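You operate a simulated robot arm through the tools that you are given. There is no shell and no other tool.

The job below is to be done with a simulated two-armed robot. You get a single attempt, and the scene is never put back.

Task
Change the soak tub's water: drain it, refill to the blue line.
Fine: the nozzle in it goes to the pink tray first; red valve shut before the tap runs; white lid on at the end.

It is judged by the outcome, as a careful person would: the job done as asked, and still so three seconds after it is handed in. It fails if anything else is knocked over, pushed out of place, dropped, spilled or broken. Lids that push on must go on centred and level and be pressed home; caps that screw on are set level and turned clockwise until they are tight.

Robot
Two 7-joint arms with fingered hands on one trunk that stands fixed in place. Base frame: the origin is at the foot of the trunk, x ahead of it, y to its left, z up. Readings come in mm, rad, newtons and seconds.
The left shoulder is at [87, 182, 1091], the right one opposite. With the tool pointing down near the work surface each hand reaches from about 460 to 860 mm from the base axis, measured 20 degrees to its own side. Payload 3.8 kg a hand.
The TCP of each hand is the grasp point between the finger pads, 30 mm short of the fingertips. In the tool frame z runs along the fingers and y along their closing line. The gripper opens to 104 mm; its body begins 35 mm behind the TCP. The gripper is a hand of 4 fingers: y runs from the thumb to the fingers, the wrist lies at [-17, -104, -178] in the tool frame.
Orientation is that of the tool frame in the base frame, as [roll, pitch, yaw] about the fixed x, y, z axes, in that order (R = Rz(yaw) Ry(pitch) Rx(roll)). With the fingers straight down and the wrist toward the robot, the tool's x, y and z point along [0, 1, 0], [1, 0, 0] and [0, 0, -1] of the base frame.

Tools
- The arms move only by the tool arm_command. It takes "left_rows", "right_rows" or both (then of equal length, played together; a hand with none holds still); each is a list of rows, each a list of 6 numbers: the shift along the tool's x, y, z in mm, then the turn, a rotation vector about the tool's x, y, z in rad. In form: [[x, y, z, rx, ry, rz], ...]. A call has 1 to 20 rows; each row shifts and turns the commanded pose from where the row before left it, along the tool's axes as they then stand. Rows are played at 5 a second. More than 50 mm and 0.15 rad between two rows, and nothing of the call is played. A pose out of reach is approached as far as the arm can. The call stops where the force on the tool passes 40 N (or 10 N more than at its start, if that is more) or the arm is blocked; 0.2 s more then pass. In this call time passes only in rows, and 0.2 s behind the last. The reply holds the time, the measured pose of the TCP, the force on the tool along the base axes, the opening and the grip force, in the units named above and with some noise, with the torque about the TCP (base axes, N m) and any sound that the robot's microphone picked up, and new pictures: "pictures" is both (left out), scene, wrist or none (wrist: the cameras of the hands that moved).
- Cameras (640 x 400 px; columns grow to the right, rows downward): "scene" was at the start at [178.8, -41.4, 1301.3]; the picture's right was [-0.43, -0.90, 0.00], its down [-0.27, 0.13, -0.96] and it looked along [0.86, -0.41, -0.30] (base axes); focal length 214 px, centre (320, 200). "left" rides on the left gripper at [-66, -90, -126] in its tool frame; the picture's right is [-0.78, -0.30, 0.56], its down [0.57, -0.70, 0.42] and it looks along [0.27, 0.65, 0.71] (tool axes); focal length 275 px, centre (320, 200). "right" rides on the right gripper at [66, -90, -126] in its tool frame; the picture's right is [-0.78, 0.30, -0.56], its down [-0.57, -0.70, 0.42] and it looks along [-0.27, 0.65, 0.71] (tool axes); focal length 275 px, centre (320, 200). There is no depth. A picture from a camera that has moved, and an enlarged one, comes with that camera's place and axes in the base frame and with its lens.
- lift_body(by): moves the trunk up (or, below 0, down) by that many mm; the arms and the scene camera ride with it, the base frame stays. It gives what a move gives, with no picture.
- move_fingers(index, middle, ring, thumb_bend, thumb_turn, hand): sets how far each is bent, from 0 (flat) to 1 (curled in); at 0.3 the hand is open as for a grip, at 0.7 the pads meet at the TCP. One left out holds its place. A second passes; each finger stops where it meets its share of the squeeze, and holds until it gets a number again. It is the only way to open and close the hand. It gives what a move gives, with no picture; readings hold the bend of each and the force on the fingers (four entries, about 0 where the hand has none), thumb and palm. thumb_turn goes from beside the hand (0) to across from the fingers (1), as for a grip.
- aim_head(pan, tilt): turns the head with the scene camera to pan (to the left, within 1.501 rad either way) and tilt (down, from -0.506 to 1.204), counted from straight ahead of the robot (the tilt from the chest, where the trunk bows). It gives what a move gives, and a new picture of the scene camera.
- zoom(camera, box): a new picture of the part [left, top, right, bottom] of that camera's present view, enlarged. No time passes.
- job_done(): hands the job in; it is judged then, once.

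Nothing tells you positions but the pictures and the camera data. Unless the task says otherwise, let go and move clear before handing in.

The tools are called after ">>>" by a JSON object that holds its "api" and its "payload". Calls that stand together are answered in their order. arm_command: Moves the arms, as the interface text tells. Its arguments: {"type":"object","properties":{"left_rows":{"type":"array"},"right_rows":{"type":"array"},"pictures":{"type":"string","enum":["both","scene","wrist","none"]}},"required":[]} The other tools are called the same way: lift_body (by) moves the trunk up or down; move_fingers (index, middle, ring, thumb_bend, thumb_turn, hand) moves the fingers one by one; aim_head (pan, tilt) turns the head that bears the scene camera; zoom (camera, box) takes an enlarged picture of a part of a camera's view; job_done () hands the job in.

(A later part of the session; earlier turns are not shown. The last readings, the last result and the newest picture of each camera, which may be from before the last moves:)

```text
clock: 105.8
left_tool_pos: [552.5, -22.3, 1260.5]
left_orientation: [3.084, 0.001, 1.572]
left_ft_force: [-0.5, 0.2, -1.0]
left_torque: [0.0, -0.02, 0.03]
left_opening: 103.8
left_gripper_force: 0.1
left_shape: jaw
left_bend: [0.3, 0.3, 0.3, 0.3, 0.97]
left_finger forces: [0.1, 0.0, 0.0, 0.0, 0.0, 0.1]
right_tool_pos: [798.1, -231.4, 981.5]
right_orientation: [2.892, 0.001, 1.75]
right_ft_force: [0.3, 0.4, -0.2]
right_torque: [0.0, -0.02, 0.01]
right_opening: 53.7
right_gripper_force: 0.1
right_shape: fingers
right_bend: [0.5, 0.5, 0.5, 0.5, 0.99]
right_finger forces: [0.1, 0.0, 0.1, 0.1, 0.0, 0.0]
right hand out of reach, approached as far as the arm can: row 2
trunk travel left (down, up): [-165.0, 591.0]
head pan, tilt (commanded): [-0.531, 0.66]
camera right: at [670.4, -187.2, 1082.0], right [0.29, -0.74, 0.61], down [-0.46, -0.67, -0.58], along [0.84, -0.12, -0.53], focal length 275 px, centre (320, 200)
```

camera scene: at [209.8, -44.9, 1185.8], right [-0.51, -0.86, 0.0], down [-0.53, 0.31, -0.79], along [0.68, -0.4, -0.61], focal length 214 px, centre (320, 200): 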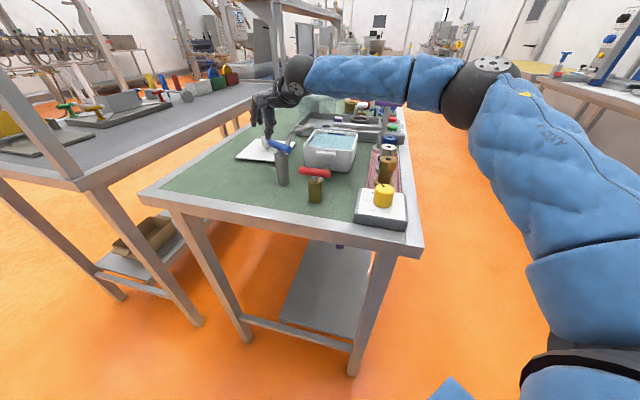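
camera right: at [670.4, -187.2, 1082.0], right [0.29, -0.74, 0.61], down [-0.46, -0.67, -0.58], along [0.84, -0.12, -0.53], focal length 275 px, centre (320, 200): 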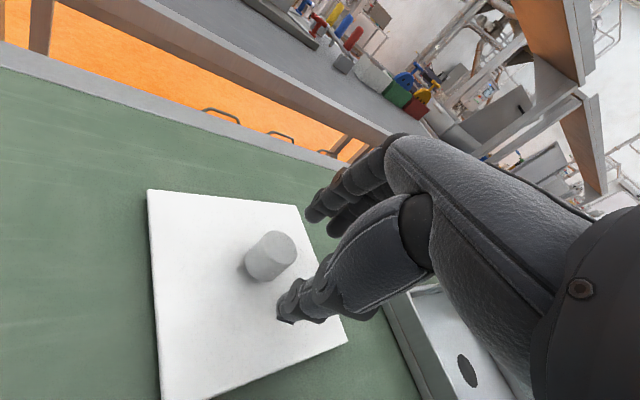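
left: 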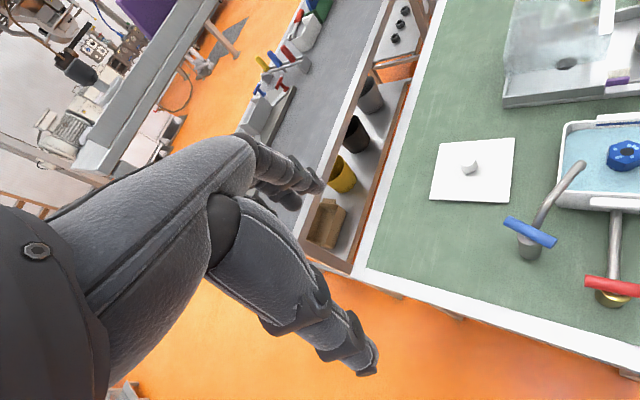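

Less tilt isn't reachable, so 20° it is. I'll restore the tilt and line up to slide onto the knob along the fingers' own axis.

>>> {"api": "arm_command", "payload": {"right_rows": [[0, 0, 0, -0.1, 0, 0], [9, -3.8, -1.4, 0, 0, 0], [9, -3.9, -1.4, 0, 0, 0], [0, 0, 0, 0, 0, 0]], "pictures": "wrist"}}

>>> {"api": "zoom", "payload": {"camera": "right", "box": [180, 160, 400, 340]}}

>>> {"api": "zoom", "payload": {"camera": "scene", "box": [235, 90, 305, 170]}}

```text
clock: 106.8
left_tool_pos: [553.1, -23.4, 1260.5]
left_orientation: [3.085, 0.001, 1.573]
left_ft_force: [-0.5, -0.9, -0.1]
left_torque: [-0.02, 0.02, -0.01]
left_opening: 103.7
left_gripper_force: 0.0
left_shape: jaw
left_bend: [0.3, 0.3, 0.3, 0.3, 0.97]
left_finger forces: [0.0, 0.0, 0.0, 0.0, 0.1, 0.1]
right_tool_pos: [786.1, -214.9, 982.6]
right_orientation: [2.791, -0.003, 1.752]
right_ft_force: [0.4, 0.4, 0.3]
right_torque: [-0.01, 0.0, 0.0]
right_opening: 53.6
right_gripper_force: 0.1
right_shape: fingers
right_bend: [0.5, 0.5, 0.5, 0.5, 0.99]
right_finger forces: [0.0, 0.1, 0.0, 0.0, 0.0, 0.0]
trunk travel left (down, up): [-165.0, 591.0]
head pan, tilt (commanded): [-0.531, 0.66]
camera right: at [649.3, -173.2, 1070.0], right [0.22, -0.75, 0.62], down [-0.4, -0.65, -0.64], along [0.89, -0.11, -0.45], focal length 275 px, centre (320, 200)
```

right: 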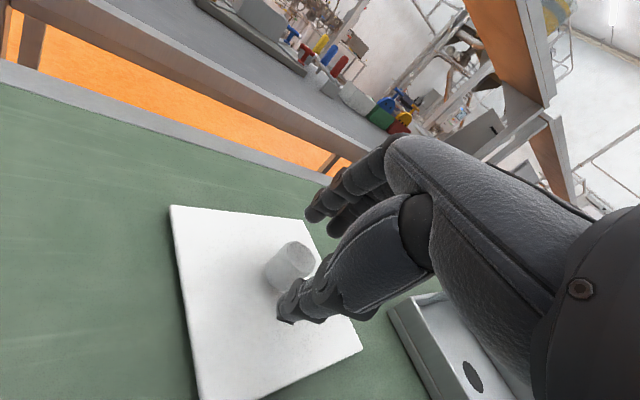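

```text
2.22 times, centred on (290, 250) of right
camera zoom: at [649.3, -173.2, 1070.0], right [0.22, -0.75, 0.62], down [-0.4, -0.65, -0.64], along [0.89, -0.11, -0.45], focal length 612 px, centre (387, 89)
```

zoom: 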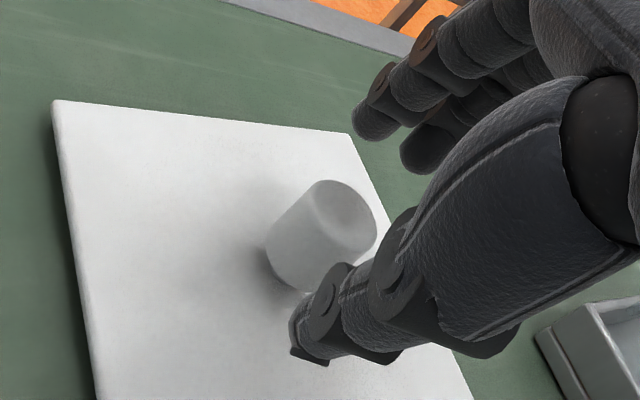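

```text
5.00 times, centred on (270, 130) of scene
camera zoom: at [210.1, -45.0, 1185.6], right [-0.51, -0.86, 0.0], down [-0.53, 0.31, -0.79], along [0.68, -0.4, -0.61], focal length 1072 px, centre (570, 550)
```

zoom: 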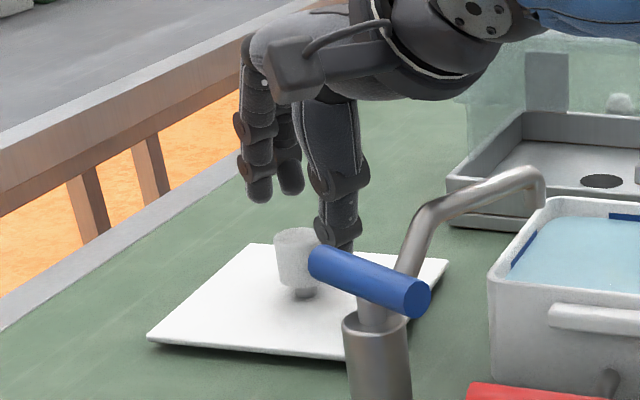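

The approach line is right: about 31 mm along the finger axis. Advancing in steps, watching contact forces.

>>> {"api": "arm_command", "payload": {"right_rows": [[0, 0, 11, 0, 0, 0], [0, -0.4, 10, 0, 0, 0], [0, -0.4, 7, 0, 0, 0]], "pictures": "wrist"}}

>>> {"api": "zoom", "payload": {"camera": "right", "box": [180, 160, 400, 340]}}

>>> {"api": "zoom", "payload": {"camera": "scene", "box": [245, 100, 305, 160]}}

```text
clock: 107.6
left_tool_pos: [550.9, -23.8, 1260.8]
left_orientation: [3.084, 0.001, 1.571]
left_ft_force: [-0.6, 0.8, -0.4]
left_torque: [0.02, 0.0, 0.01]
left_opening: 103.8
left_gripper_force: 0.0
left_shape: jaw
left_bend: [0.3, 0.3, 0.3, 0.3, 0.97]
left_finger forces: [0.1, 0.1, 0.1, 0.1, 0.0, 0.0]
right_tool_pos: [795.9, -213.1, 955.3]
right_orientation: [2.789, -0.001, 1.75]
right_ft_force: [-0.1, -1.2, 0.7]
right_torque: [-0.01, 0.02, 0.03]
right_opening: 53.5
right_gripper_force: 0.0
right_shape: fingers
right_bend: [0.5, 0.5, 0.5, 0.5, 0.99]
right_finger forces: [0.1, 0.0, 0.1, 0.1, 0.5, 0.0]
trunk travel left (down, up): [-165.0, 591.0]
head pan, tilt (commanded): [-0.531, 0.66]
camera right: at [658.1, -171.1, 1043.3], right [0.22, -0.75, 0.62], down [-0.4, -0.65, -0.64], along [0.89, -0.11, -0.45], focal length 275 px, centre (320, 200)
```

right: 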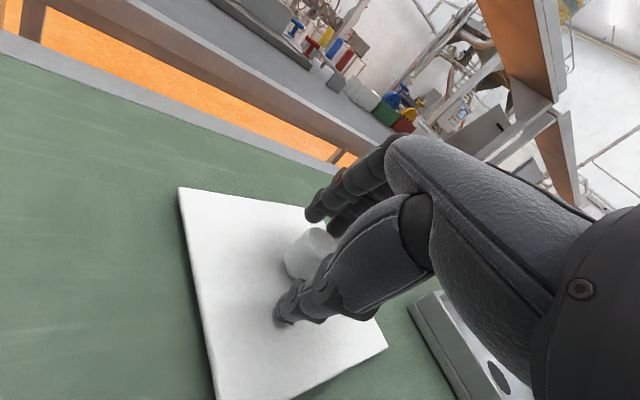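

```text
2.22 times, centred on (290, 250) of right
camera zoom: at [658.1, -171.1, 1043.3], right [0.22, -0.75, 0.62], down [-0.4, -0.65, -0.64], along [0.89, -0.11, -0.45], focal length 612 px, centre (387, 89)
```

zoom: 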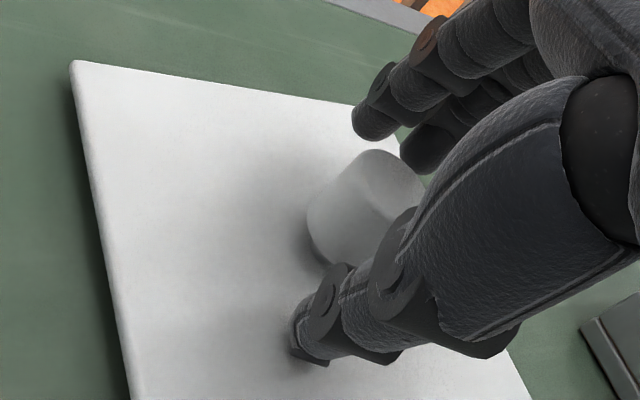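

```text
6.67 times, centred on (275, 130) of scene
camera zoom: at [209.9, -44.9, 1185.7], right [-0.51, -0.86, 0.0], down [-0.53, 0.31, -0.79], along [0.68, -0.4, -0.61], focal length 1430 px, centre (620, 667)
```

zoom: 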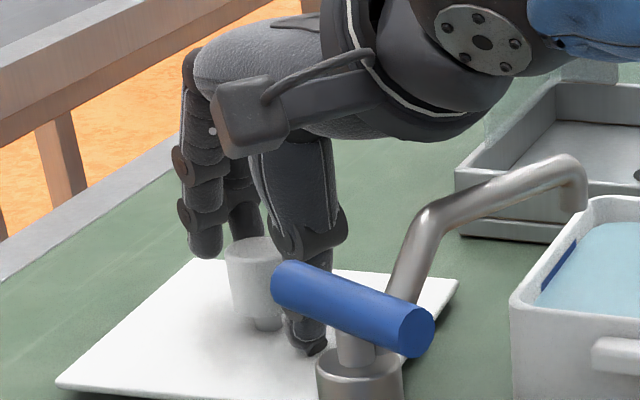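

Fingers and thumb straddle the knob with only a trace of contact. I'll close in stages.

>>> {"api": "move_fingers", "payload": {"hand": "right", "index": 0.57, "middle": 0.57, "ring": 0.57, "thumb_bend": 0.57}}

>>> {"api": "zoom", "payload": {"camera": "right", "box": [180, 160, 400, 340]}}

>>> {"api": "zoom", "payload": {"camera": "scene", "box": [245, 100, 305, 160]}}

```text
clock: 108.6
left_tool_pos: [552.2, -22.7, 1259.9]
left_orientation: [3.084, -0.001, 1.574]
left_ft_force: [-0.5, -0.5, -0.6]
left_torque: [0.0, 0.01, 0.0]
left_opening: 103.5
left_gripper_force: 0.1
left_shape: jaw
left_bend: [0.3, 0.3, 0.3, 0.3, 0.97]
left_finger forces: [0.0, 0.0, 0.0, 0.1, 0.1, 0.0]
right_tool_pos: [796.0, -214.3, 955.5]
right_orientation: [2.792, 0.0, 1.749]
right_ft_force: [-0.6, 0.0, -0.7]
right_torque: [-0.02, 0.01, 0.01]
right_opening: 38.9
right_gripper_force: 0.0
right_shape: fingers
right_bend: [0.56, 0.56, 0.56, 0.56, 0.99]
right_finger forces: [0.0, 0.0, 0.0, 0.0, 0.0, 0.0]
trunk travel left (down, up): [-165.0, 591.0]
head pan, tilt (commanded): [-0.531, 0.66]
```

```text
2.22 times, centred on (290, 250) of right
camera zoom: at [658.2, -171.1, 1042.8], right [0.22, -0.75, 0.62], down [-0.4, -0.65, -0.64], along [0.89, -0.11, -0.45], focal length 612 px, centre (387, 89)
```

zoom: 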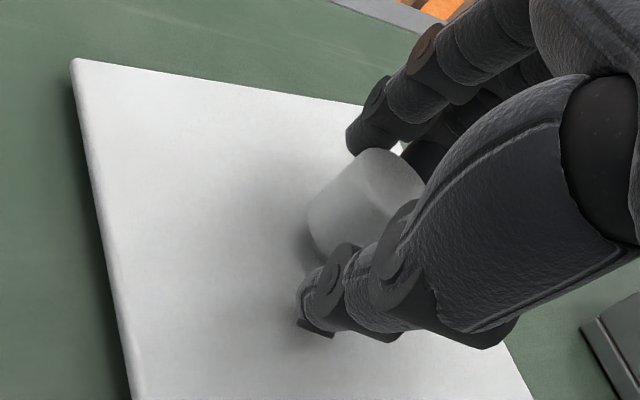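

```text
6.67 times, centred on (275, 130) of scene
camera zoom: at [210.1, -44.9, 1185.7], right [-0.51, -0.86, 0.0], down [-0.53, 0.31, -0.79], along [0.68, -0.4, -0.61], focal length 1430 px, centre (620, 667)
```

zoom: 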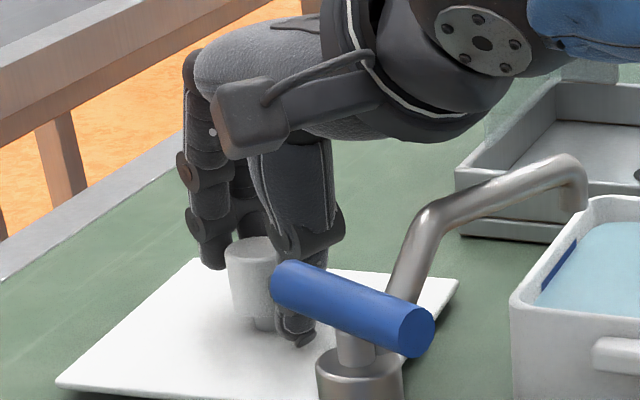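

Room to go a few millimetres deeper now that the thumb has swung in. I'll lower 4 mm and close fully on the knob.

>>> {"api": "arm_command", "payload": {"right_rows": [[1.5, -1.4, 3.8, 0, 0, 0], [0, 0, 0, 0, 0, 0]], "pictures": "none"}}

>>> {"api": "move_fingers", "payload": {"hand": "right", "index": 0.72, "middle": 0.72, "ring": 0.72, "thumb_bend": 0.72}}

>>> {"api": "zoom", "payload": {"camera": "right", "box": [180, 160, 400, 340]}}

>>> {"api": "zoom", "payload": {"camera": "scene", "box": [245, 100, 305, 160]}}

```text
clock: 109.2
left_tool_pos: [552.3, -22.8, 1260.6]
left_orientation: [3.082, -0.002, 1.573]
left_ft_force: [0.5, -0.8, -0.4]
left_torque: [0.01, 0.0, 0.03]
left_opening: 103.7
left_gripper_force: 0.0
left_shape: jaw
left_bend: [0.3, 0.3, 0.3, 0.3, 0.97]
left_finger forces: [0.0, 0.0, 0.1, 0.0, 0.0, 0.0]
right_tool_pos: [793.8, -210.8, 953.4]
right_orientation: [2.789, 0.002, 1.749]
right_ft_force: [-1.2, -0.3, 3.8]
right_torque: [-0.03, 0.1, -0.02]
right_opening: 37.9
right_gripper_force: 2.4
right_shape: fingers
right_bend: [0.56, 0.56, 0.56, 0.56, 0.99]
right_finger forces: [0.0, 0.1, 0.0, 0.1, 4.6, 0.1]
trunk travel left (down, up): [-165.0, 591.0]
head pan, tilt (commanded): [-0.531, 0.66]
```

```text
clock: 110.2
left_tool_pos: [552.3, -24.2, 1261.6]
left_orientation: [3.083, 0.0, 1.572]
left_ft_force: [0.4, -0.2, 0.3]
left_torque: [0.02, -0.01, 0.01]
left_opening: 104.0
left_gripper_force: 0.1
left_shape: jaw
left_bend: [0.3, 0.3, 0.3, 0.3, 0.97]
left_finger forces: [0.0, 0.0, 0.1, 0.0, 0.1, 0.0]
right_tool_pos: [794.7, -212.8, 951.9]
right_orientation: [2.789, 0.0, 1.75]
right_ft_force: [0.5, -0.5, 3.1]
right_torque: [-0.03, 0.23, 0.06]
right_opening: 22.5
right_gripper_force: 15.8
right_shape: fingers
right_bend: [0.62, 0.64, 0.72, 0.62, 0.98]
right_finger forces: [8.3, 8.1, 0.1, 0.1, 14.8, 0.1]
trunk travel left (down, up): [-165.0, 591.0]
head pan, tilt (commanded): [-0.531, 0.66]
```

```text
2.22 times, centred on (290, 250) of right
camera zoom: at [657.8, -169.6, 1039.4], right [0.22, -0.75, 0.62], down [-0.4, -0.65, -0.64], along [0.89, -0.11, -0.45], focal length 612 px, centre (387, 89)
```

zoom: 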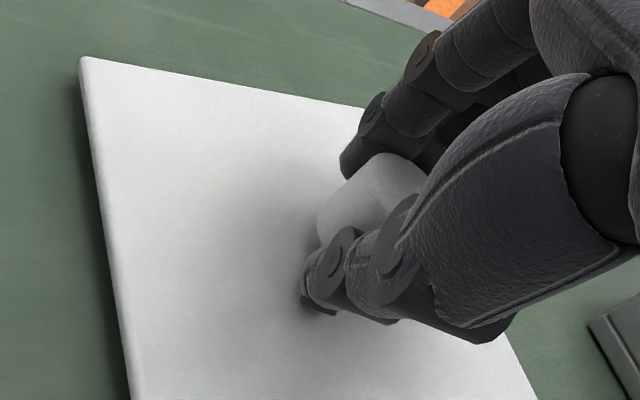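

```text
6.67 times, centred on (275, 130) of scene
camera zoom: at [209.9, -44.9, 1185.7], right [-0.51, -0.86, 0.0], down [-0.53, 0.31, -0.79], along [0.68, -0.4, -0.61], focal length 1430 px, centre (620, 667)
```

zoom: 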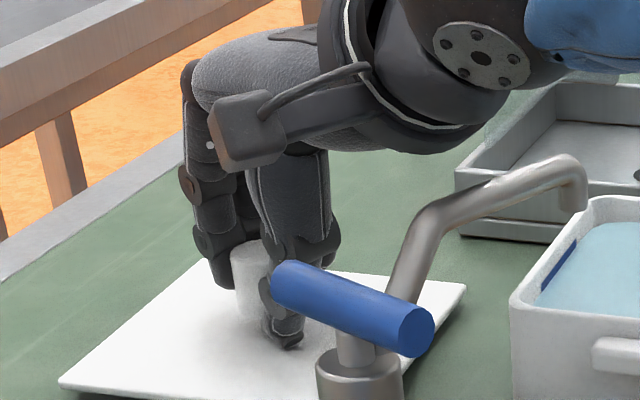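

A firm grip: index, middle and thumb at about 8/8/15 N. I'll lift 10 mm and look at how the lid hangs.

>>> {"api": "arm_command", "payload": {"right_rows": [[0, 1.0, -2.8, 0, 0, 0], [0, 1.7, -4.7, 0, 0, 0], [0, 1.7, -4.7, 0, 0, 0]], "pictures": "wrist"}}

>>> {"api": "zoom", "payload": {"camera": "scene", "box": [235, 95, 315, 165]}}

>>> {"api": "zoom", "payload": {"camera": "left", "box": [440, 40, 640, 240]}}

```text
clock: 111.0
left_tool_pos: [552.9, -23.5, 1261.4]
left_orientation: [3.084, 0.001, 1.572]
left_ft_force: [-0.3, -0.1, -0.7]
left_torque: [0.01, -0.02, -0.04]
left_opening: 103.7
left_gripper_force: 0.1
left_shape: jaw
left_bend: [0.3, 0.3, 0.3, 0.3, 0.97]
left_finger forces: [0.0, 0.0, 0.0, 0.0, 0.1, 0.0]
right_tool_pos: [793.9, -212.0, 965.9]
right_orientation: [2.795, 0.0, 1.751]
right_ft_force: [-0.1, -0.9, -1.1]
right_torque: [0.02, 0.01, 0.02]
right_opening: 21.7
right_gripper_force: 12.5
right_shape: fingers
right_bend: [0.71, 0.66, 0.72, 0.62, 0.97]
right_finger forces: [6.3, 7.4, 0.0, 0.1, 12.4, 0.1]
trunk travel left (down, up): [-165.0, 591.0]
head pan, tilt (commanded): [-0.531, 0.66]
camera right: at [658.3, -169.7, 1052.4], right [0.22, -0.75, 0.62], down [-0.4, -0.65, -0.64], along [0.89, -0.11, -0.45], focal length 275 px, centre (320, 200)
```

right: 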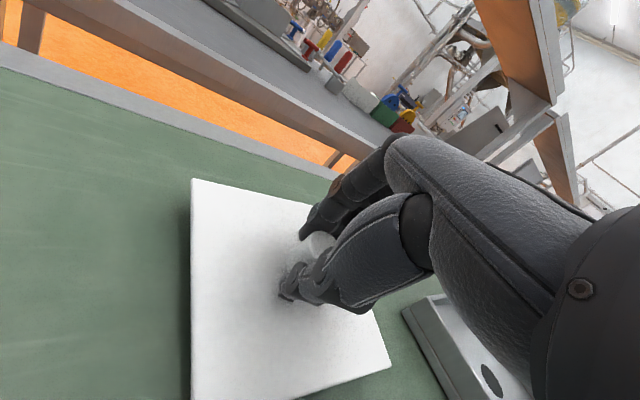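

```text
5.71 times, centred on (275, 130) of scene
camera zoom: at [210.1, -44.9, 1185.6], right [-0.51, -0.86, 0.0], down [-0.53, 0.31, -0.79], along [0.68, -0.4, -0.61], focal length 1226 px, centre (577, 600)
```

zoom: 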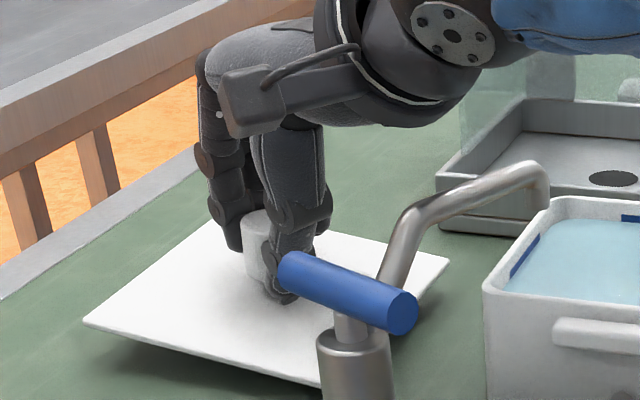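

```text
2.00 times, centred on (540, 140) of left
camera zoom: at [454.3, -89.4, 1380.6], right [-0.26, -0.78, -0.57], down [-0.68, 0.57, -0.46], along [0.69, 0.27, -0.68], focal length 551 px, centre (-120, 320)
```

zoom: 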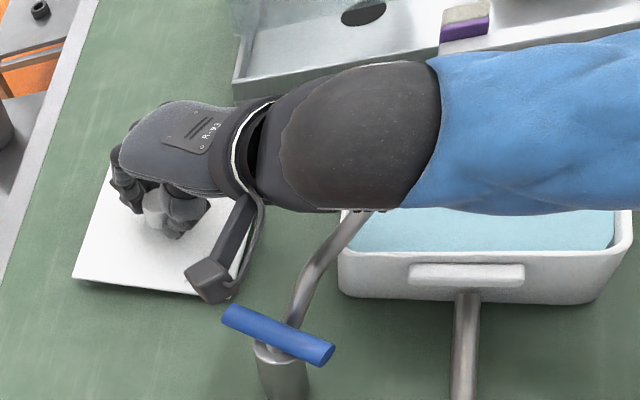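

The lid is up and roughly level. I'll lift further while drifting slightly right (to stay within reach), then check the lid's attitude.

>>> {"api": "arm_command", "payload": {"right_rows": [[-1.5, 3.4, -9.4, 0, 0, 0], [-2.5, 3.4, -9.4, 0, 0, 0], [-3.5, 3.4, -9.4, 0, 0, 0], [-4, 3.4, -9.4, 0, 0, 0]], "pictures": "both"}}

>>> {"api": "zoom", "payload": {"camera": "scene", "box": [225, 75, 325, 165]}}

>>> {"api": "zoom", "payload": {"camera": "left", "box": [440, 40, 640, 240]}}

>>> {"api": "zoom", "payload": {"camera": "right", "box": [140, 120, 460, 400]}}

```text
clock: 112.0
left_tool_pos: [552.9, -22.3, 1259.2]
left_orientation: [3.086, 0.0, 1.571]
left_ft_force: [0.0, -0.7, -0.8]
left_torque: [-0.04, 0.01, -0.02]
left_opening: 103.7
left_gripper_force: 0.0
left_shape: jaw
left_bend: [0.3, 0.3, 0.3, 0.3, 0.97]
left_finger forces: [0.0, 0.0, 0.0, 0.1, 0.0, 0.0]
right_tool_pos: [795.3, -222.6, 1005.1]
right_orientation: [2.792, 0.0, 1.75]
right_ft_force: [-0.1, -0.1, -1.5]
right_torque: [0.03, 0.02, 0.0]
right_opening: 22.0
right_gripper_force: 12.6
right_shape: fingers
right_bend: [0.71, 0.66, 0.72, 0.62, 0.97]
right_finger forces: [6.3, 7.3, 0.0, 0.0, 12.3, 0.1]
trunk travel left (down, up): [-165.0, 591.0]
head pan, tilt (commanded): [-0.531, 0.66]
camera scene: at [210.0, -45.0, 1185.7], right [-0.51, -0.86, 0.0], down [-0.53, 0.31, -0.79], along [0.68, -0.4, -0.61], focal length 214 px, centre (320, 200)
camera right: at [659.7, -181.6, 1092.4], right [0.22, -0.75, 0.62], down [-0.4, -0.65, -0.64], along [0.89, -0.11, -0.45], focal length 275 px, centre (320, 200)
```

scene: 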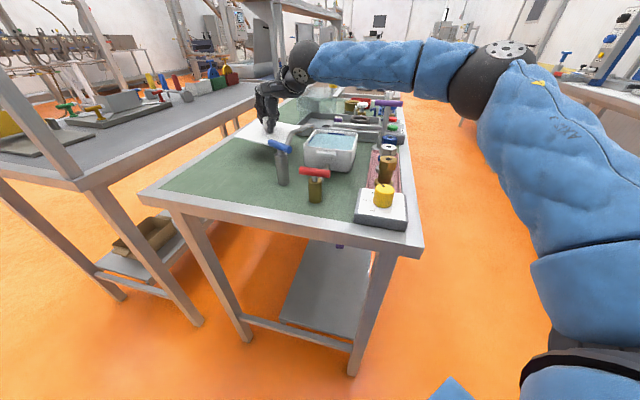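
right: 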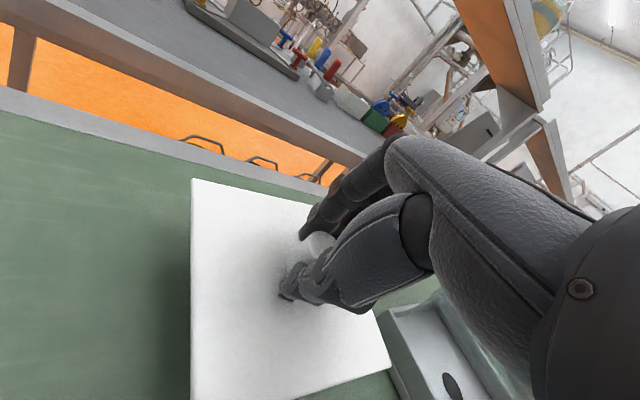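

```text
4.44 times, centred on (275, 120) of scene
camera zoom: at [210.0, -45.0, 1185.7], right [-0.51, -0.86, 0.0], down [-0.53, 0.31, -0.79], along [0.68, -0.4, -0.61], focal length 953 px, centre (520, 556)
```

zoom: 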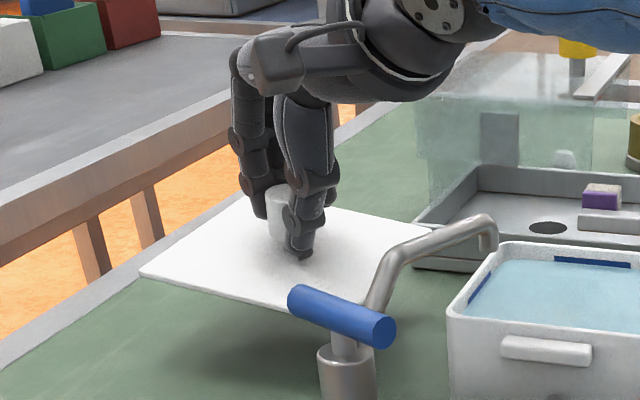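

```text
2.00 times, centred on (540, 140) of left
camera zoom: at [454.3, -89.4, 1380.6], right [-0.26, -0.78, -0.57], down [-0.68, 0.57, -0.46], along [0.69, 0.27, -0.68], focal length 551 px, centre (-120, 320)
```

zoom: 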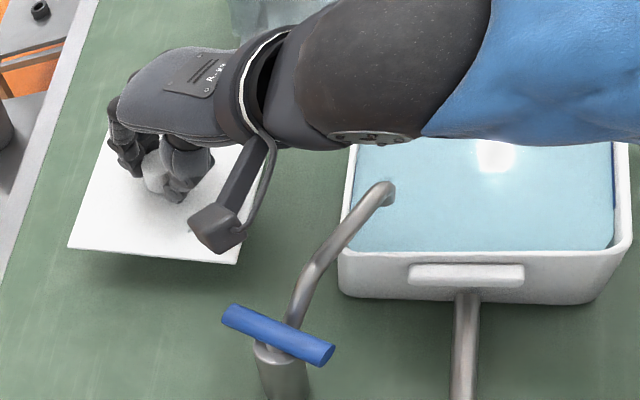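

```text
1.43 times, centred on (300, 260) of right
camera zoom: at [659.7, -181.6, 1092.4], right [0.22, -0.75, 0.62], down [-0.4, -0.65, -0.64], along [0.89, -0.11, -0.45], focal length 393 px, centre (349, 114)
```

zoom: 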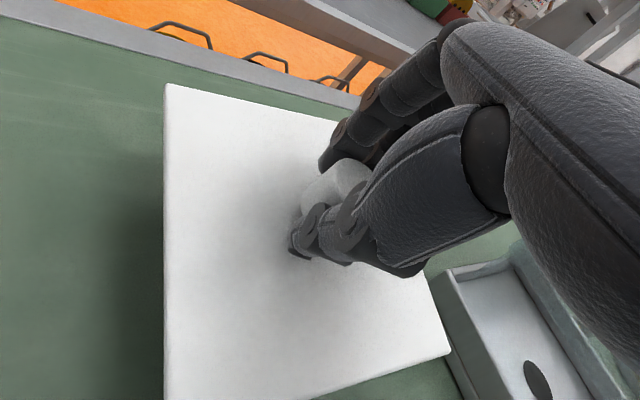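

The lid is held firmly, tilted only partly (its near side is about 10° low, which a smaller hand tilt will correct). I'll raise it and carry it around the far side of the spout, staying above everything.

>>> {"api": "arm_command", "payload": {"right_rows": [[-9.2, 3.6, -14.7, 0, 0, 0], [-9.2, 3.6, -14.7, 0, 0, 0], [-9.2, 3.6, -14.7, 0, 0, 0], [-20.8, -10.7, -3.9, 0, 0, 0], [-20.8, -10.7, -3.9, 0, 0, 0], [-20.8, -10.7, -3.9, 0, 0, 0], [-20.8, -10.7, -3.9, 0, 0, 0]], "pictures": "both"}}

>>> {"api": "zoom", "payload": {"camera": "scene", "box": [245, 75, 365, 175]}}

```text
clock: 113.6
left_tool_pos: [552.0, -24.7, 1260.3]
left_orientation: [3.084, 0.0, 1.574]
left_ft_force: [0.6, -0.1, -0.1]
left_torque: [0.03, -0.01, 0.02]
left_opening: 103.4
left_gripper_force: 0.0
left_shape: jaw
left_bend: [0.3, 0.3, 0.3, 0.3, 0.97]
left_finger forces: [0.0, 0.0, 0.2, 0.0, 0.0, 0.0]
right_tool_pos: [766.9, -341.6, 1049.5]
right_orientation: [2.79, 0.0, 1.749]
right_ft_force: [0.6, 0.4, -1.1]
right_torque: [0.0, -0.02, -0.05]
right_opening: 21.9
right_gripper_force: 13.1
right_shape: fingers
right_bend: [0.71, 0.66, 0.72, 0.62, 0.97]
right_finger forces: [6.4, 7.4, 0.0, 0.0, 12.3, 0.0]
trunk travel left (down, up): [-165.0, 591.0]
head pan, tilt (commanded): [-0.531, 0.66]
camera scene: at [210.0, -45.3, 1185.7], right [-0.51, -0.86, 0.0], down [-0.53, 0.31, -0.79], along [0.68, -0.4, -0.61], focal length 214 px, centre (320, 200)
camera right: at [629.5, -300.8, 1137.6], right [0.22, -0.75, 0.62], down [-0.4, -0.65, -0.64], along [0.89, -0.11, -0.45], focal length 275 px, centre (320, 200)
```

scene: 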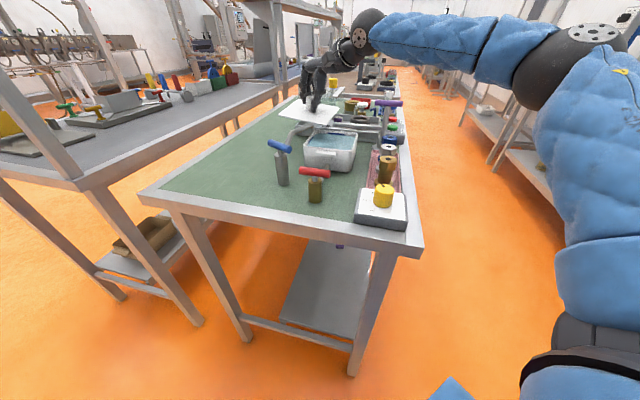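
right: 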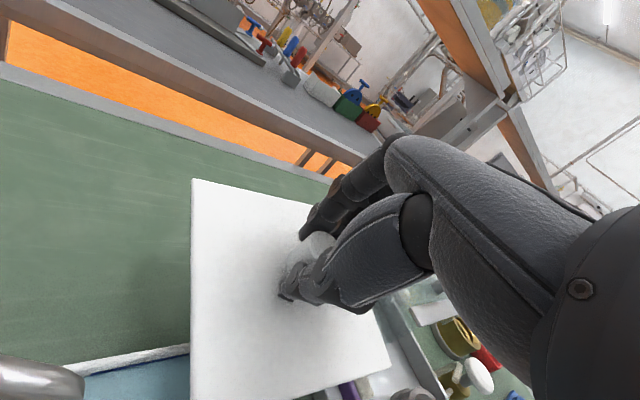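

```text
4.00 times, centred on (305, 125) of scene
camera zoom: at [210.0, -45.3, 1185.7], right [-0.51, -0.86, 0.0], down [-0.53, 0.31, -0.79], along [0.68, -0.4, -0.61], focal length 858 px, centre (380, 500)
```

zoom: 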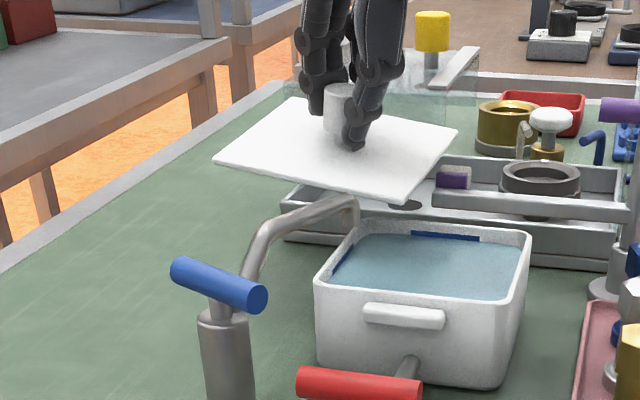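

I can see the whole lid now: near side about 7° low, edges near −47°. I'll bring it toward the diagonal beyond the tub (away from the spout) and reduce the hand tilt by 7° to level it.

>>> {"api": "arm_command", "payload": {"right_rows": [[-15.3, -18.8, -6.9, 0, 0, 0], [-15.3, -18.8, -6.9, 0, 0, 0], [-15.3, -18.8, -6.9, 0, 0, 0], [0, 0, 0, 0.06, 0, 0], [0, 0, 0, 0.06, 0, 0], [0, 0, 0, 0, 0, 0]], "pictures": "both"}}

>>> {"api": "zoom", "payload": {"camera": "scene", "box": [275, 75, 375, 175]}}

>>> {"api": "zoom", "payload": {"camera": "left", "box": [480, 0, 640, 200]}}

```text
clock: 115.0
left_tool_pos: [551.8, -23.5, 1260.1]
left_orientation: [3.084, 0.0, 1.572]
left_ft_force: [-0.3, -1.0, -0.3]
left_torque: [0.01, -0.02, -0.02]
left_opening: 103.9
left_gripper_force: 0.0
left_shape: jaw
left_bend: [0.3, 0.3, 0.3, 0.3, 0.97]
left_finger forces: [0.0, 0.1, 0.0, 0.0, 0.0, 0.1]
right_tool_pos: [716.0, -398.9, 1050.0]
right_orientation: [2.914, -0.002, 1.751]
right_ft_force: [-0.1, 0.2, -1.4]
right_torque: [0.02, 0.01, 0.02]
right_opening: 21.6
right_gripper_force: 12.6
right_shape: fingers
right_bend: [0.71, 0.66, 0.72, 0.62, 0.97]
right_finger forces: [6.4, 7.5, 0.0, 0.1, 12.2, 0.0]
trunk travel left (down, up): [-165.0, 591.0]
head pan, tilt (commanded): [-0.531, 0.66]
camera scene: at [210.1, -45.1, 1185.6], right [-0.51, -0.86, 0.0], down [-0.53, 0.31, -0.79], along [0.68, -0.4, -0.61], focal length 214 px, centre (320, 200)
camera right: at [590.1, -353.7, 1152.0], right [0.3, -0.74, 0.61], down [-0.48, -0.67, -0.57], along [0.83, -0.12, -0.55], focal length 275 px, centre (320, 200)
```

scene: 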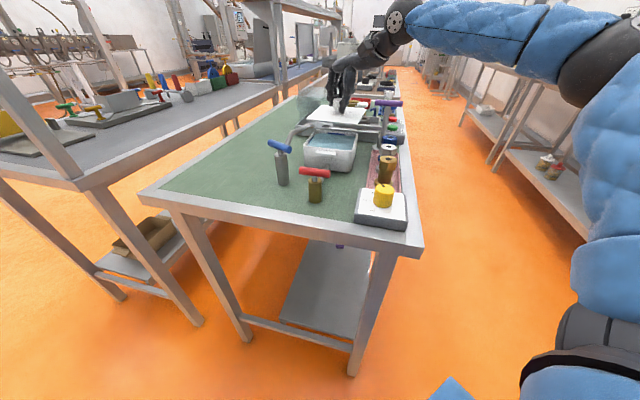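
right: 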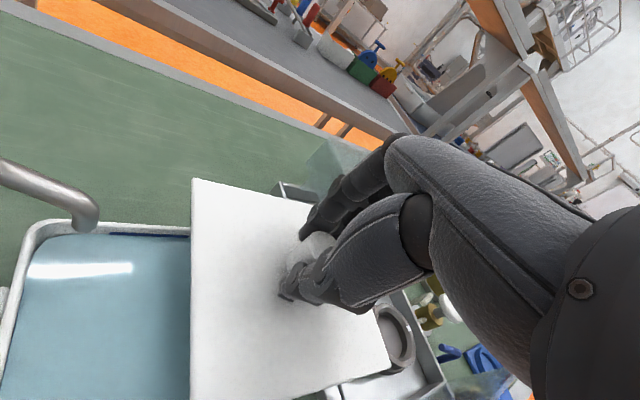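

```text
4.00 times, centred on (325, 125) of scene
camera zoom: at [210.1, -45.1, 1185.6], right [-0.51, -0.86, 0.0], down [-0.53, 0.31, -0.79], along [0.68, -0.4, -0.61], focal length 858 px, centre (300, 500)
```

zoom: 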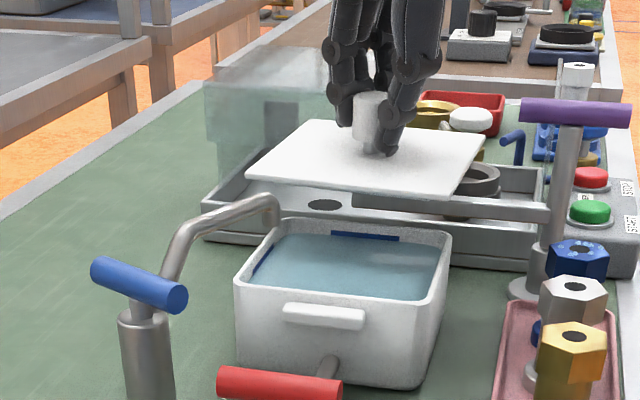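

```text
2.00 times, centred on (560, 100) of left
camera zoom: at [454.4, -89.6, 1380.5], right [-0.26, -0.78, -0.57], down [-0.68, 0.57, -0.46], along [0.69, 0.27, -0.68], focal length 551 px, centre (-160, 400)
```

zoom: 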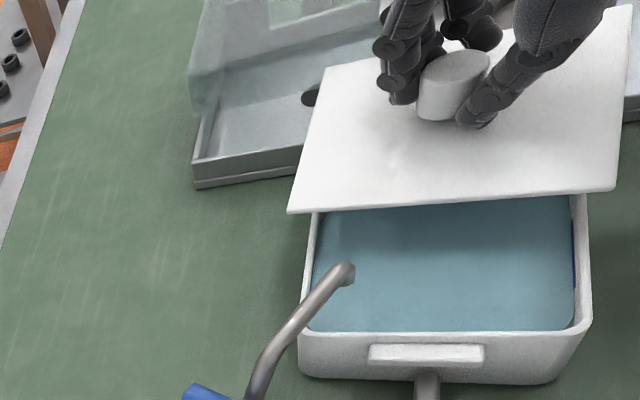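

The lid is now level within about 1° (all four corners at z≈1010), but its yaw looks about 5° clockwise of the tub. I'll zoom to compare lid and tub edges precisely.

>>> {"api": "zoom", "payload": {"camera": "left", "box": [550, 70, 640, 170]}}

>>> {"api": "zoom", "payload": {"camera": "scene", "box": [300, 95, 360, 150]}}

>>> {"api": "zoom", "payload": {"camera": "scene", "box": [300, 125, 370, 175]}}

```text
4.00 times, centred on (595, 120) of left
camera zoom: at [454.4, -89.6, 1380.5], right [-0.26, -0.78, -0.57], down [-0.68, 0.57, -0.46], along [0.69, 0.27, -0.68], focal length 1101 px, centre (-780, 520)
```

zoom: 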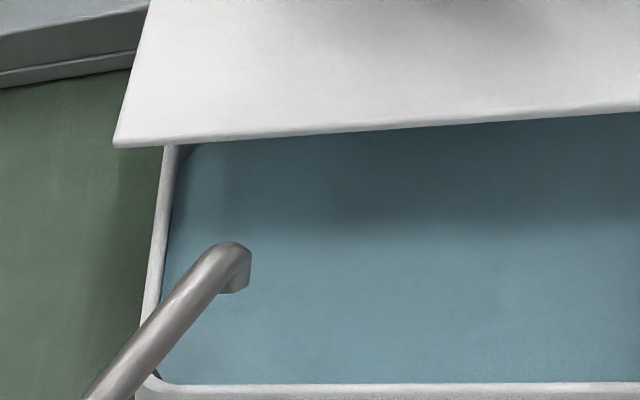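

```text
7.27 times, centred on (330, 122) of scene
camera zoom: at [210.1, -45.1, 1185.6], right [-0.51, -0.86, 0.0], down [-0.53, 0.31, -0.79], along [0.68, -0.4, -0.61], focal length 1560 px, centre (247, 764)
```

zoom: 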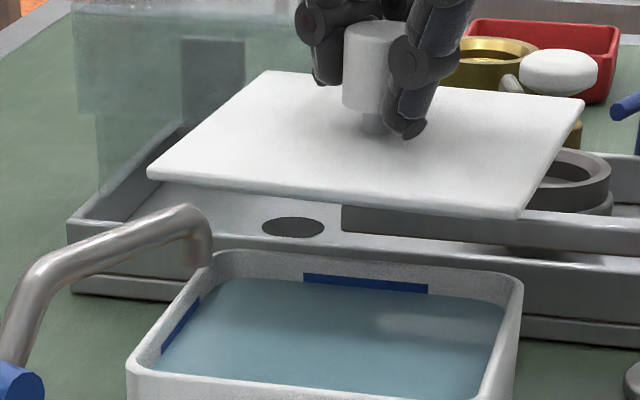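

```text
8.00 times, centred on (335, 150) of scene
camera zoom: at [210.1, -45.1, 1185.6], right [-0.51, -0.86, 0.0], down [-0.53, 0.31, -0.79], along [0.68, -0.4, -0.61], focal length 1716 px, centre (200, 600)
```

zoom: 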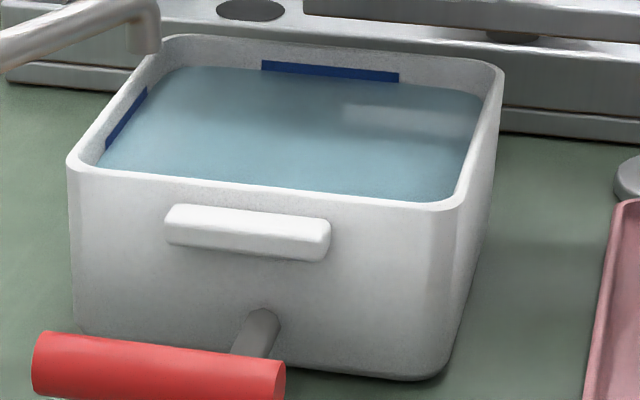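

The tub edges are at −45.2°, the lid's at about −49.7°, so I'll turn the lid +4.5° about the vertical with tiny levelling corrections, lower it partway, and re-check.

>>> {"api": "arm_command", "payload": {"right_rows": [[0, 0, 0, 0.012, 0.028, -0.078], [0, 0, 0, 0, 0, 0], [0, -3.2, 14.7, 0, 0, 0], [0, 0, 0, 0, 0, 0]], "pictures": "both"}}

>>> {"api": "zoom", "payload": {"camera": "scene", "box": [300, 95, 360, 150]}}

>>> {"api": "zoom", "payload": {"camera": "left", "box": [480, 0, 640, 200]}}

```text
clock: 116.0
left_tool_pos: [552.9, -23.4, 1260.9]
left_orientation: [3.084, 0.001, 1.573]
left_ft_force: [-0.1, 0.6, 0.6]
left_torque: [-0.02, 0.01, 0.01]
left_opening: 103.6
left_gripper_force: 0.1
left_shape: jaw
left_bend: [0.3, 0.3, 0.3, 0.3, 0.97]
left_finger forces: [0.0, 0.0, 0.0, 0.0, 0.0, 0.1]
right_tool_pos: [715.7, -394.5, 1035.3]
right_orientation: [2.923, -0.012, 1.834]
right_ft_force: [0.5, -0.4, -1.6]
right_torque: [0.01, 0.01, -0.01]
right_opening: 21.8
right_gripper_force: 12.1
right_shape: fingers
right_bend: [0.71, 0.66, 0.72, 0.62, 0.97]
right_finger forces: [6.4, 7.5, 0.0, 0.0, 12.2, 0.0]
trunk travel left (down, up): [-165.0, 591.0]
head pan, tilt (commanded): [-0.531, 0.66]
camera scene: at [209.9, -44.9, 1185.7], right [-0.51, -0.86, 0.0], down [-0.53, 0.31, -0.79], along [0.68, -0.4, -0.61], focal length 214 px, centre (320, 200)
camera right: at [588.9, -362.9, 1139.0], right [0.37, -0.71, 0.6], down [-0.43, -0.7, -0.57], along [0.83, -0.05, -0.56], focal length 275 px, centre (320, 200)
```

scene: 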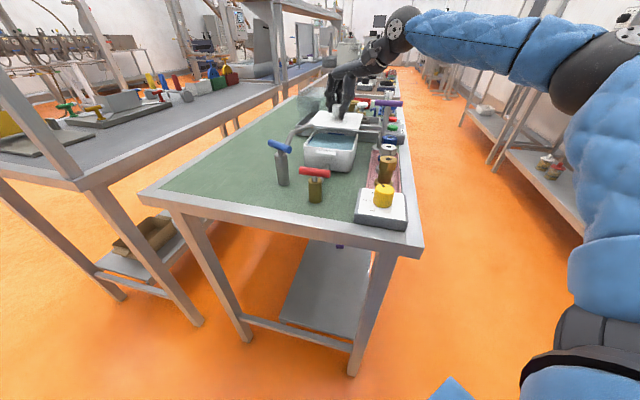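
right: 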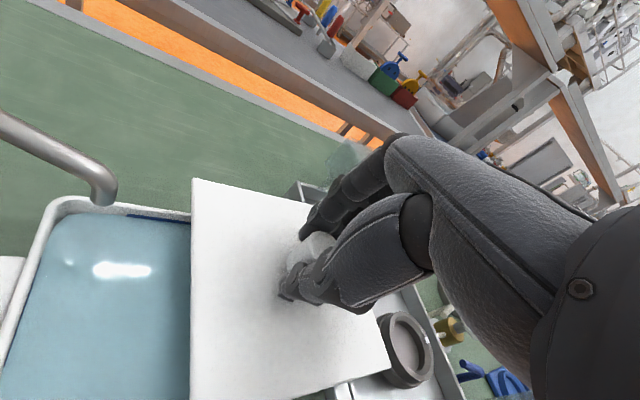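

```text
7.27 times, centred on (330, 122) of scene
camera zoom: at [209.9, -44.9, 1185.7], right [-0.51, -0.86, 0.0], down [-0.53, 0.31, -0.79], along [0.68, -0.4, -0.61], focal length 1560 px, centre (247, 764)
```

zoom: 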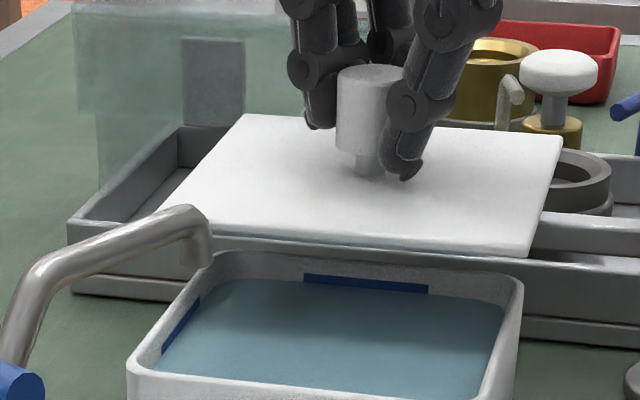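

```text
2.00 times, centred on (560, 100) of left
camera zoom: at [454.1, -89.4, 1380.7], right [-0.26, -0.78, -0.57], down [-0.68, 0.57, -0.46], along [0.69, 0.27, -0.67], focal length 551 px, centre (-160, 400)
```

zoom: 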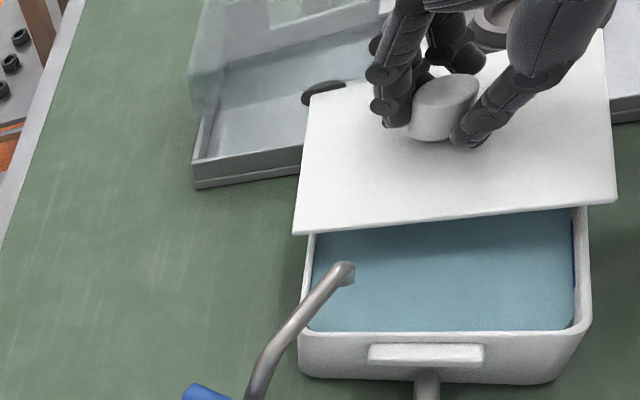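

Lid and tub edges now agree within about 0.5° in the same camera, and the lid's plate is at z≈997 with a ~12 mm deep underside. I'll trim 1° of tilt and lower it to z≈985: above the rim (967) but below the spout outlet (997).

>>> {"api": "arm_command", "payload": {"right_rows": [[0, 0, 0, 0.02, 0, 0], [0, -1.2, 6, 0, 0, 0], [0, -1.2, 5.8, 0, 0, 0], [0, 0, 0, 0, 0, 0]], "pictures": "wrist"}}

>>> {"api": "zoom", "payload": {"camera": "scene", "box": [300, 95, 360, 150]}}

>>> {"api": "zoom", "payload": {"camera": "left", "box": [480, 0, 640, 200]}}

```text
clock: 117.0
left_tool_pos: [551.2, -24.2, 1261.4]
left_orientation: [3.083, 0.001, 1.573]
left_ft_force: [-0.5, -0.5, 0.1]
left_torque: [0.0, -0.06, 0.02]
left_opening: 103.8
left_gripper_force: 0.1
left_shape: jaw
left_bend: [0.3, 0.3, 0.3, 0.3, 0.97]
left_finger forces: [0.0, 0.0, 0.0, 0.0, 0.0, 0.0]
right_tool_pos: [716.4, -396.2, 1022.9]
right_orientation: [2.943, -0.011, 1.832]
right_ft_force: [0.8, 1.2, 2.6]
right_torque: [-0.04, -0.14, 0.05]
right_opening: 21.2
right_gripper_force: 13.8
right_shape: fingers
right_bend: [0.71, 0.66, 0.72, 0.61, 0.97]
right_finger forces: [6.5, 8.4, 0.0, 0.0, 11.9, 0.1]
trunk travel left (down, up): [-165.0, 591.0]
head pan, tilt (commanded): [-0.531, 0.66]
camera right: at [591.2, -362.8, 1130.2], right [0.38, -0.71, 0.6], down [-0.44, -0.7, -0.56], along [0.82, -0.05, -0.57], focal length 275 px, centre (320, 200)
```

right: 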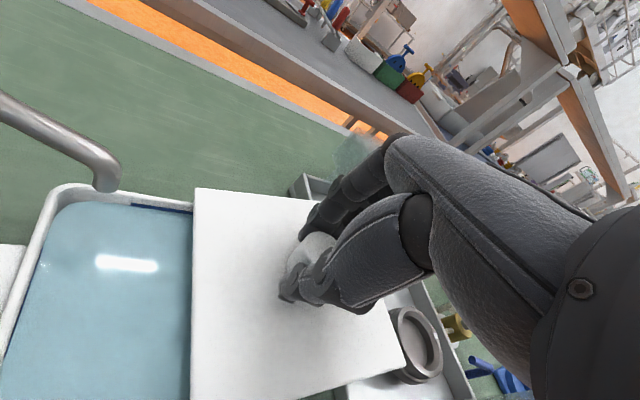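

```text
7.27 times, centred on (330, 122) of scene
camera zoom: at [209.8, -44.7, 1185.8], right [-0.51, -0.86, 0.0], down [-0.53, 0.31, -0.79], along [0.68, -0.4, -0.61], focal length 1560 px, centre (247, 764)
```

zoom: 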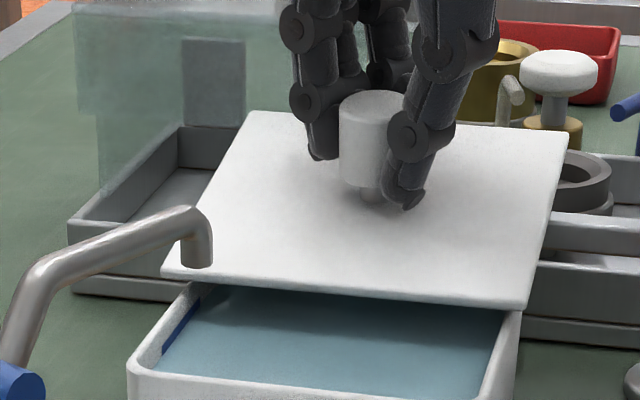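

```text
2.00 times, centred on (560, 100) of left
camera zoom: at [454.0, -89.1, 1380.8], right [-0.26, -0.78, -0.57], down [-0.68, 0.57, -0.46], along [0.69, 0.27, -0.67], focal length 551 px, centre (-160, 400)
```

zoom: 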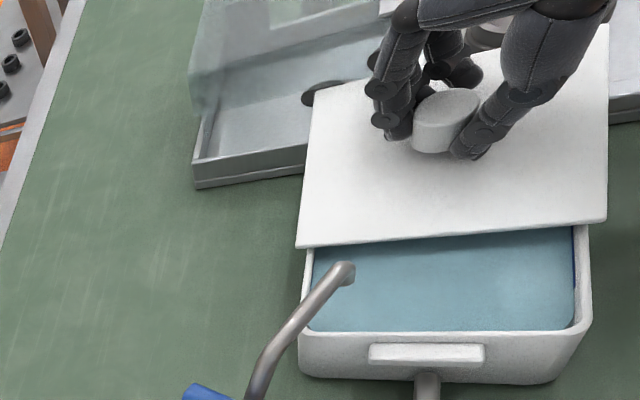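

Contact: the far edge has touched something on the fixture (about 4 N) and the near edge dipped. I'll back up immediately and re-check.

>>> {"api": "arm_command", "payload": {"right_rows": [[0, 1.2, -6, 0, 0, 0], [0, 1.6, -8, 0, 0, 0], [0, 0, 0, 0, 0, 0]], "pictures": "wrist"}}

>>> {"api": "zoom", "payload": {"camera": "scene", "box": [300, 85, 380, 155]}}

>>> {"api": "zoom", "payload": {"camera": "left", "box": [480, 0, 640, 200]}}

```text
clock: 117.8
left_tool_pos: [554.3, -24.0, 1261.2]
left_orientation: [3.085, -0.001, 1.573]
left_ft_force: [0.7, -0.7, -0.5]
left_torque: [-0.04, -0.02, 0.01]
left_opening: 103.7
left_gripper_force: 0.0
left_shape: jaw
left_bend: [0.3, 0.3, 0.3, 0.3, 0.97]
left_finger forces: [0.0, 0.1, 0.0, 0.0, 0.1, 0.0]
right_tool_pos: [714.7, -397.2, 1036.6]
right_orientation: [2.944, -0.009, 1.833]
right_ft_force: [0.1, -0.1, -1.0]
right_torque: [0.03, 0.01, 0.02]
right_opening: 21.2
right_gripper_force: 13.5
right_shape: fingers
right_bend: [0.71, 0.66, 0.72, 0.61, 0.97]
right_finger forces: [6.9, 7.7, 0.0, 0.0, 12.1, 0.0]
trunk travel left (down, up): [-165.0, 591.0]
head pan, tilt (commanded): [-0.531, 0.66]
camera right: at [590.7, -364.0, 1143.4], right [0.38, -0.71, 0.6], down [-0.44, -0.7, -0.56], along [0.82, -0.05, -0.58], focal length 275 px, centre (320, 200)
```

right: 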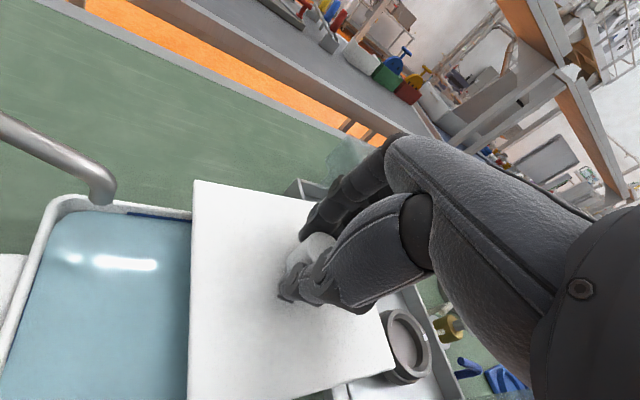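

```text
5.71 times, centred on (340, 120) of scene
camera zoom: at [210.2, -45.1, 1185.6], right [-0.51, -0.86, 0.0], down [-0.53, 0.31, -0.79], along [0.68, -0.4, -0.61], focal length 1226 px, centre (206, 657)
```

zoom: 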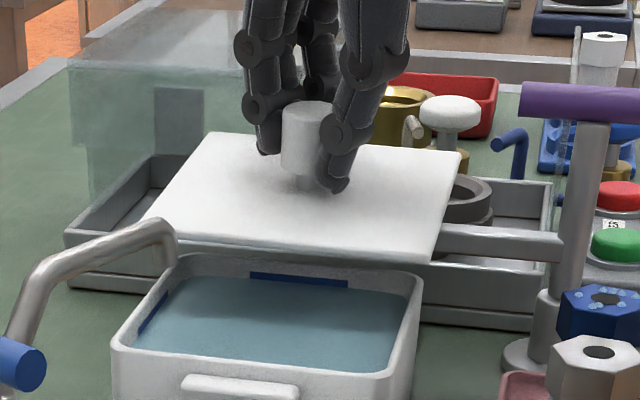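

```text
2.00 times, centred on (560, 100) of left
camera zoom: at [454.5, -89.6, 1380.5], right [-0.26, -0.78, -0.57], down [-0.68, 0.57, -0.46], along [0.69, 0.27, -0.68], focal length 551 px, centre (-160, 400)
```

zoom: 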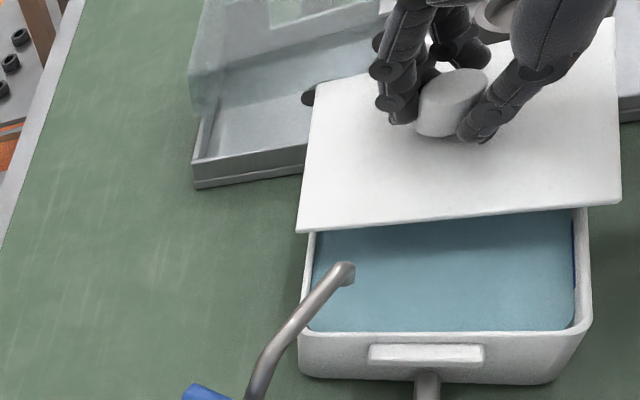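

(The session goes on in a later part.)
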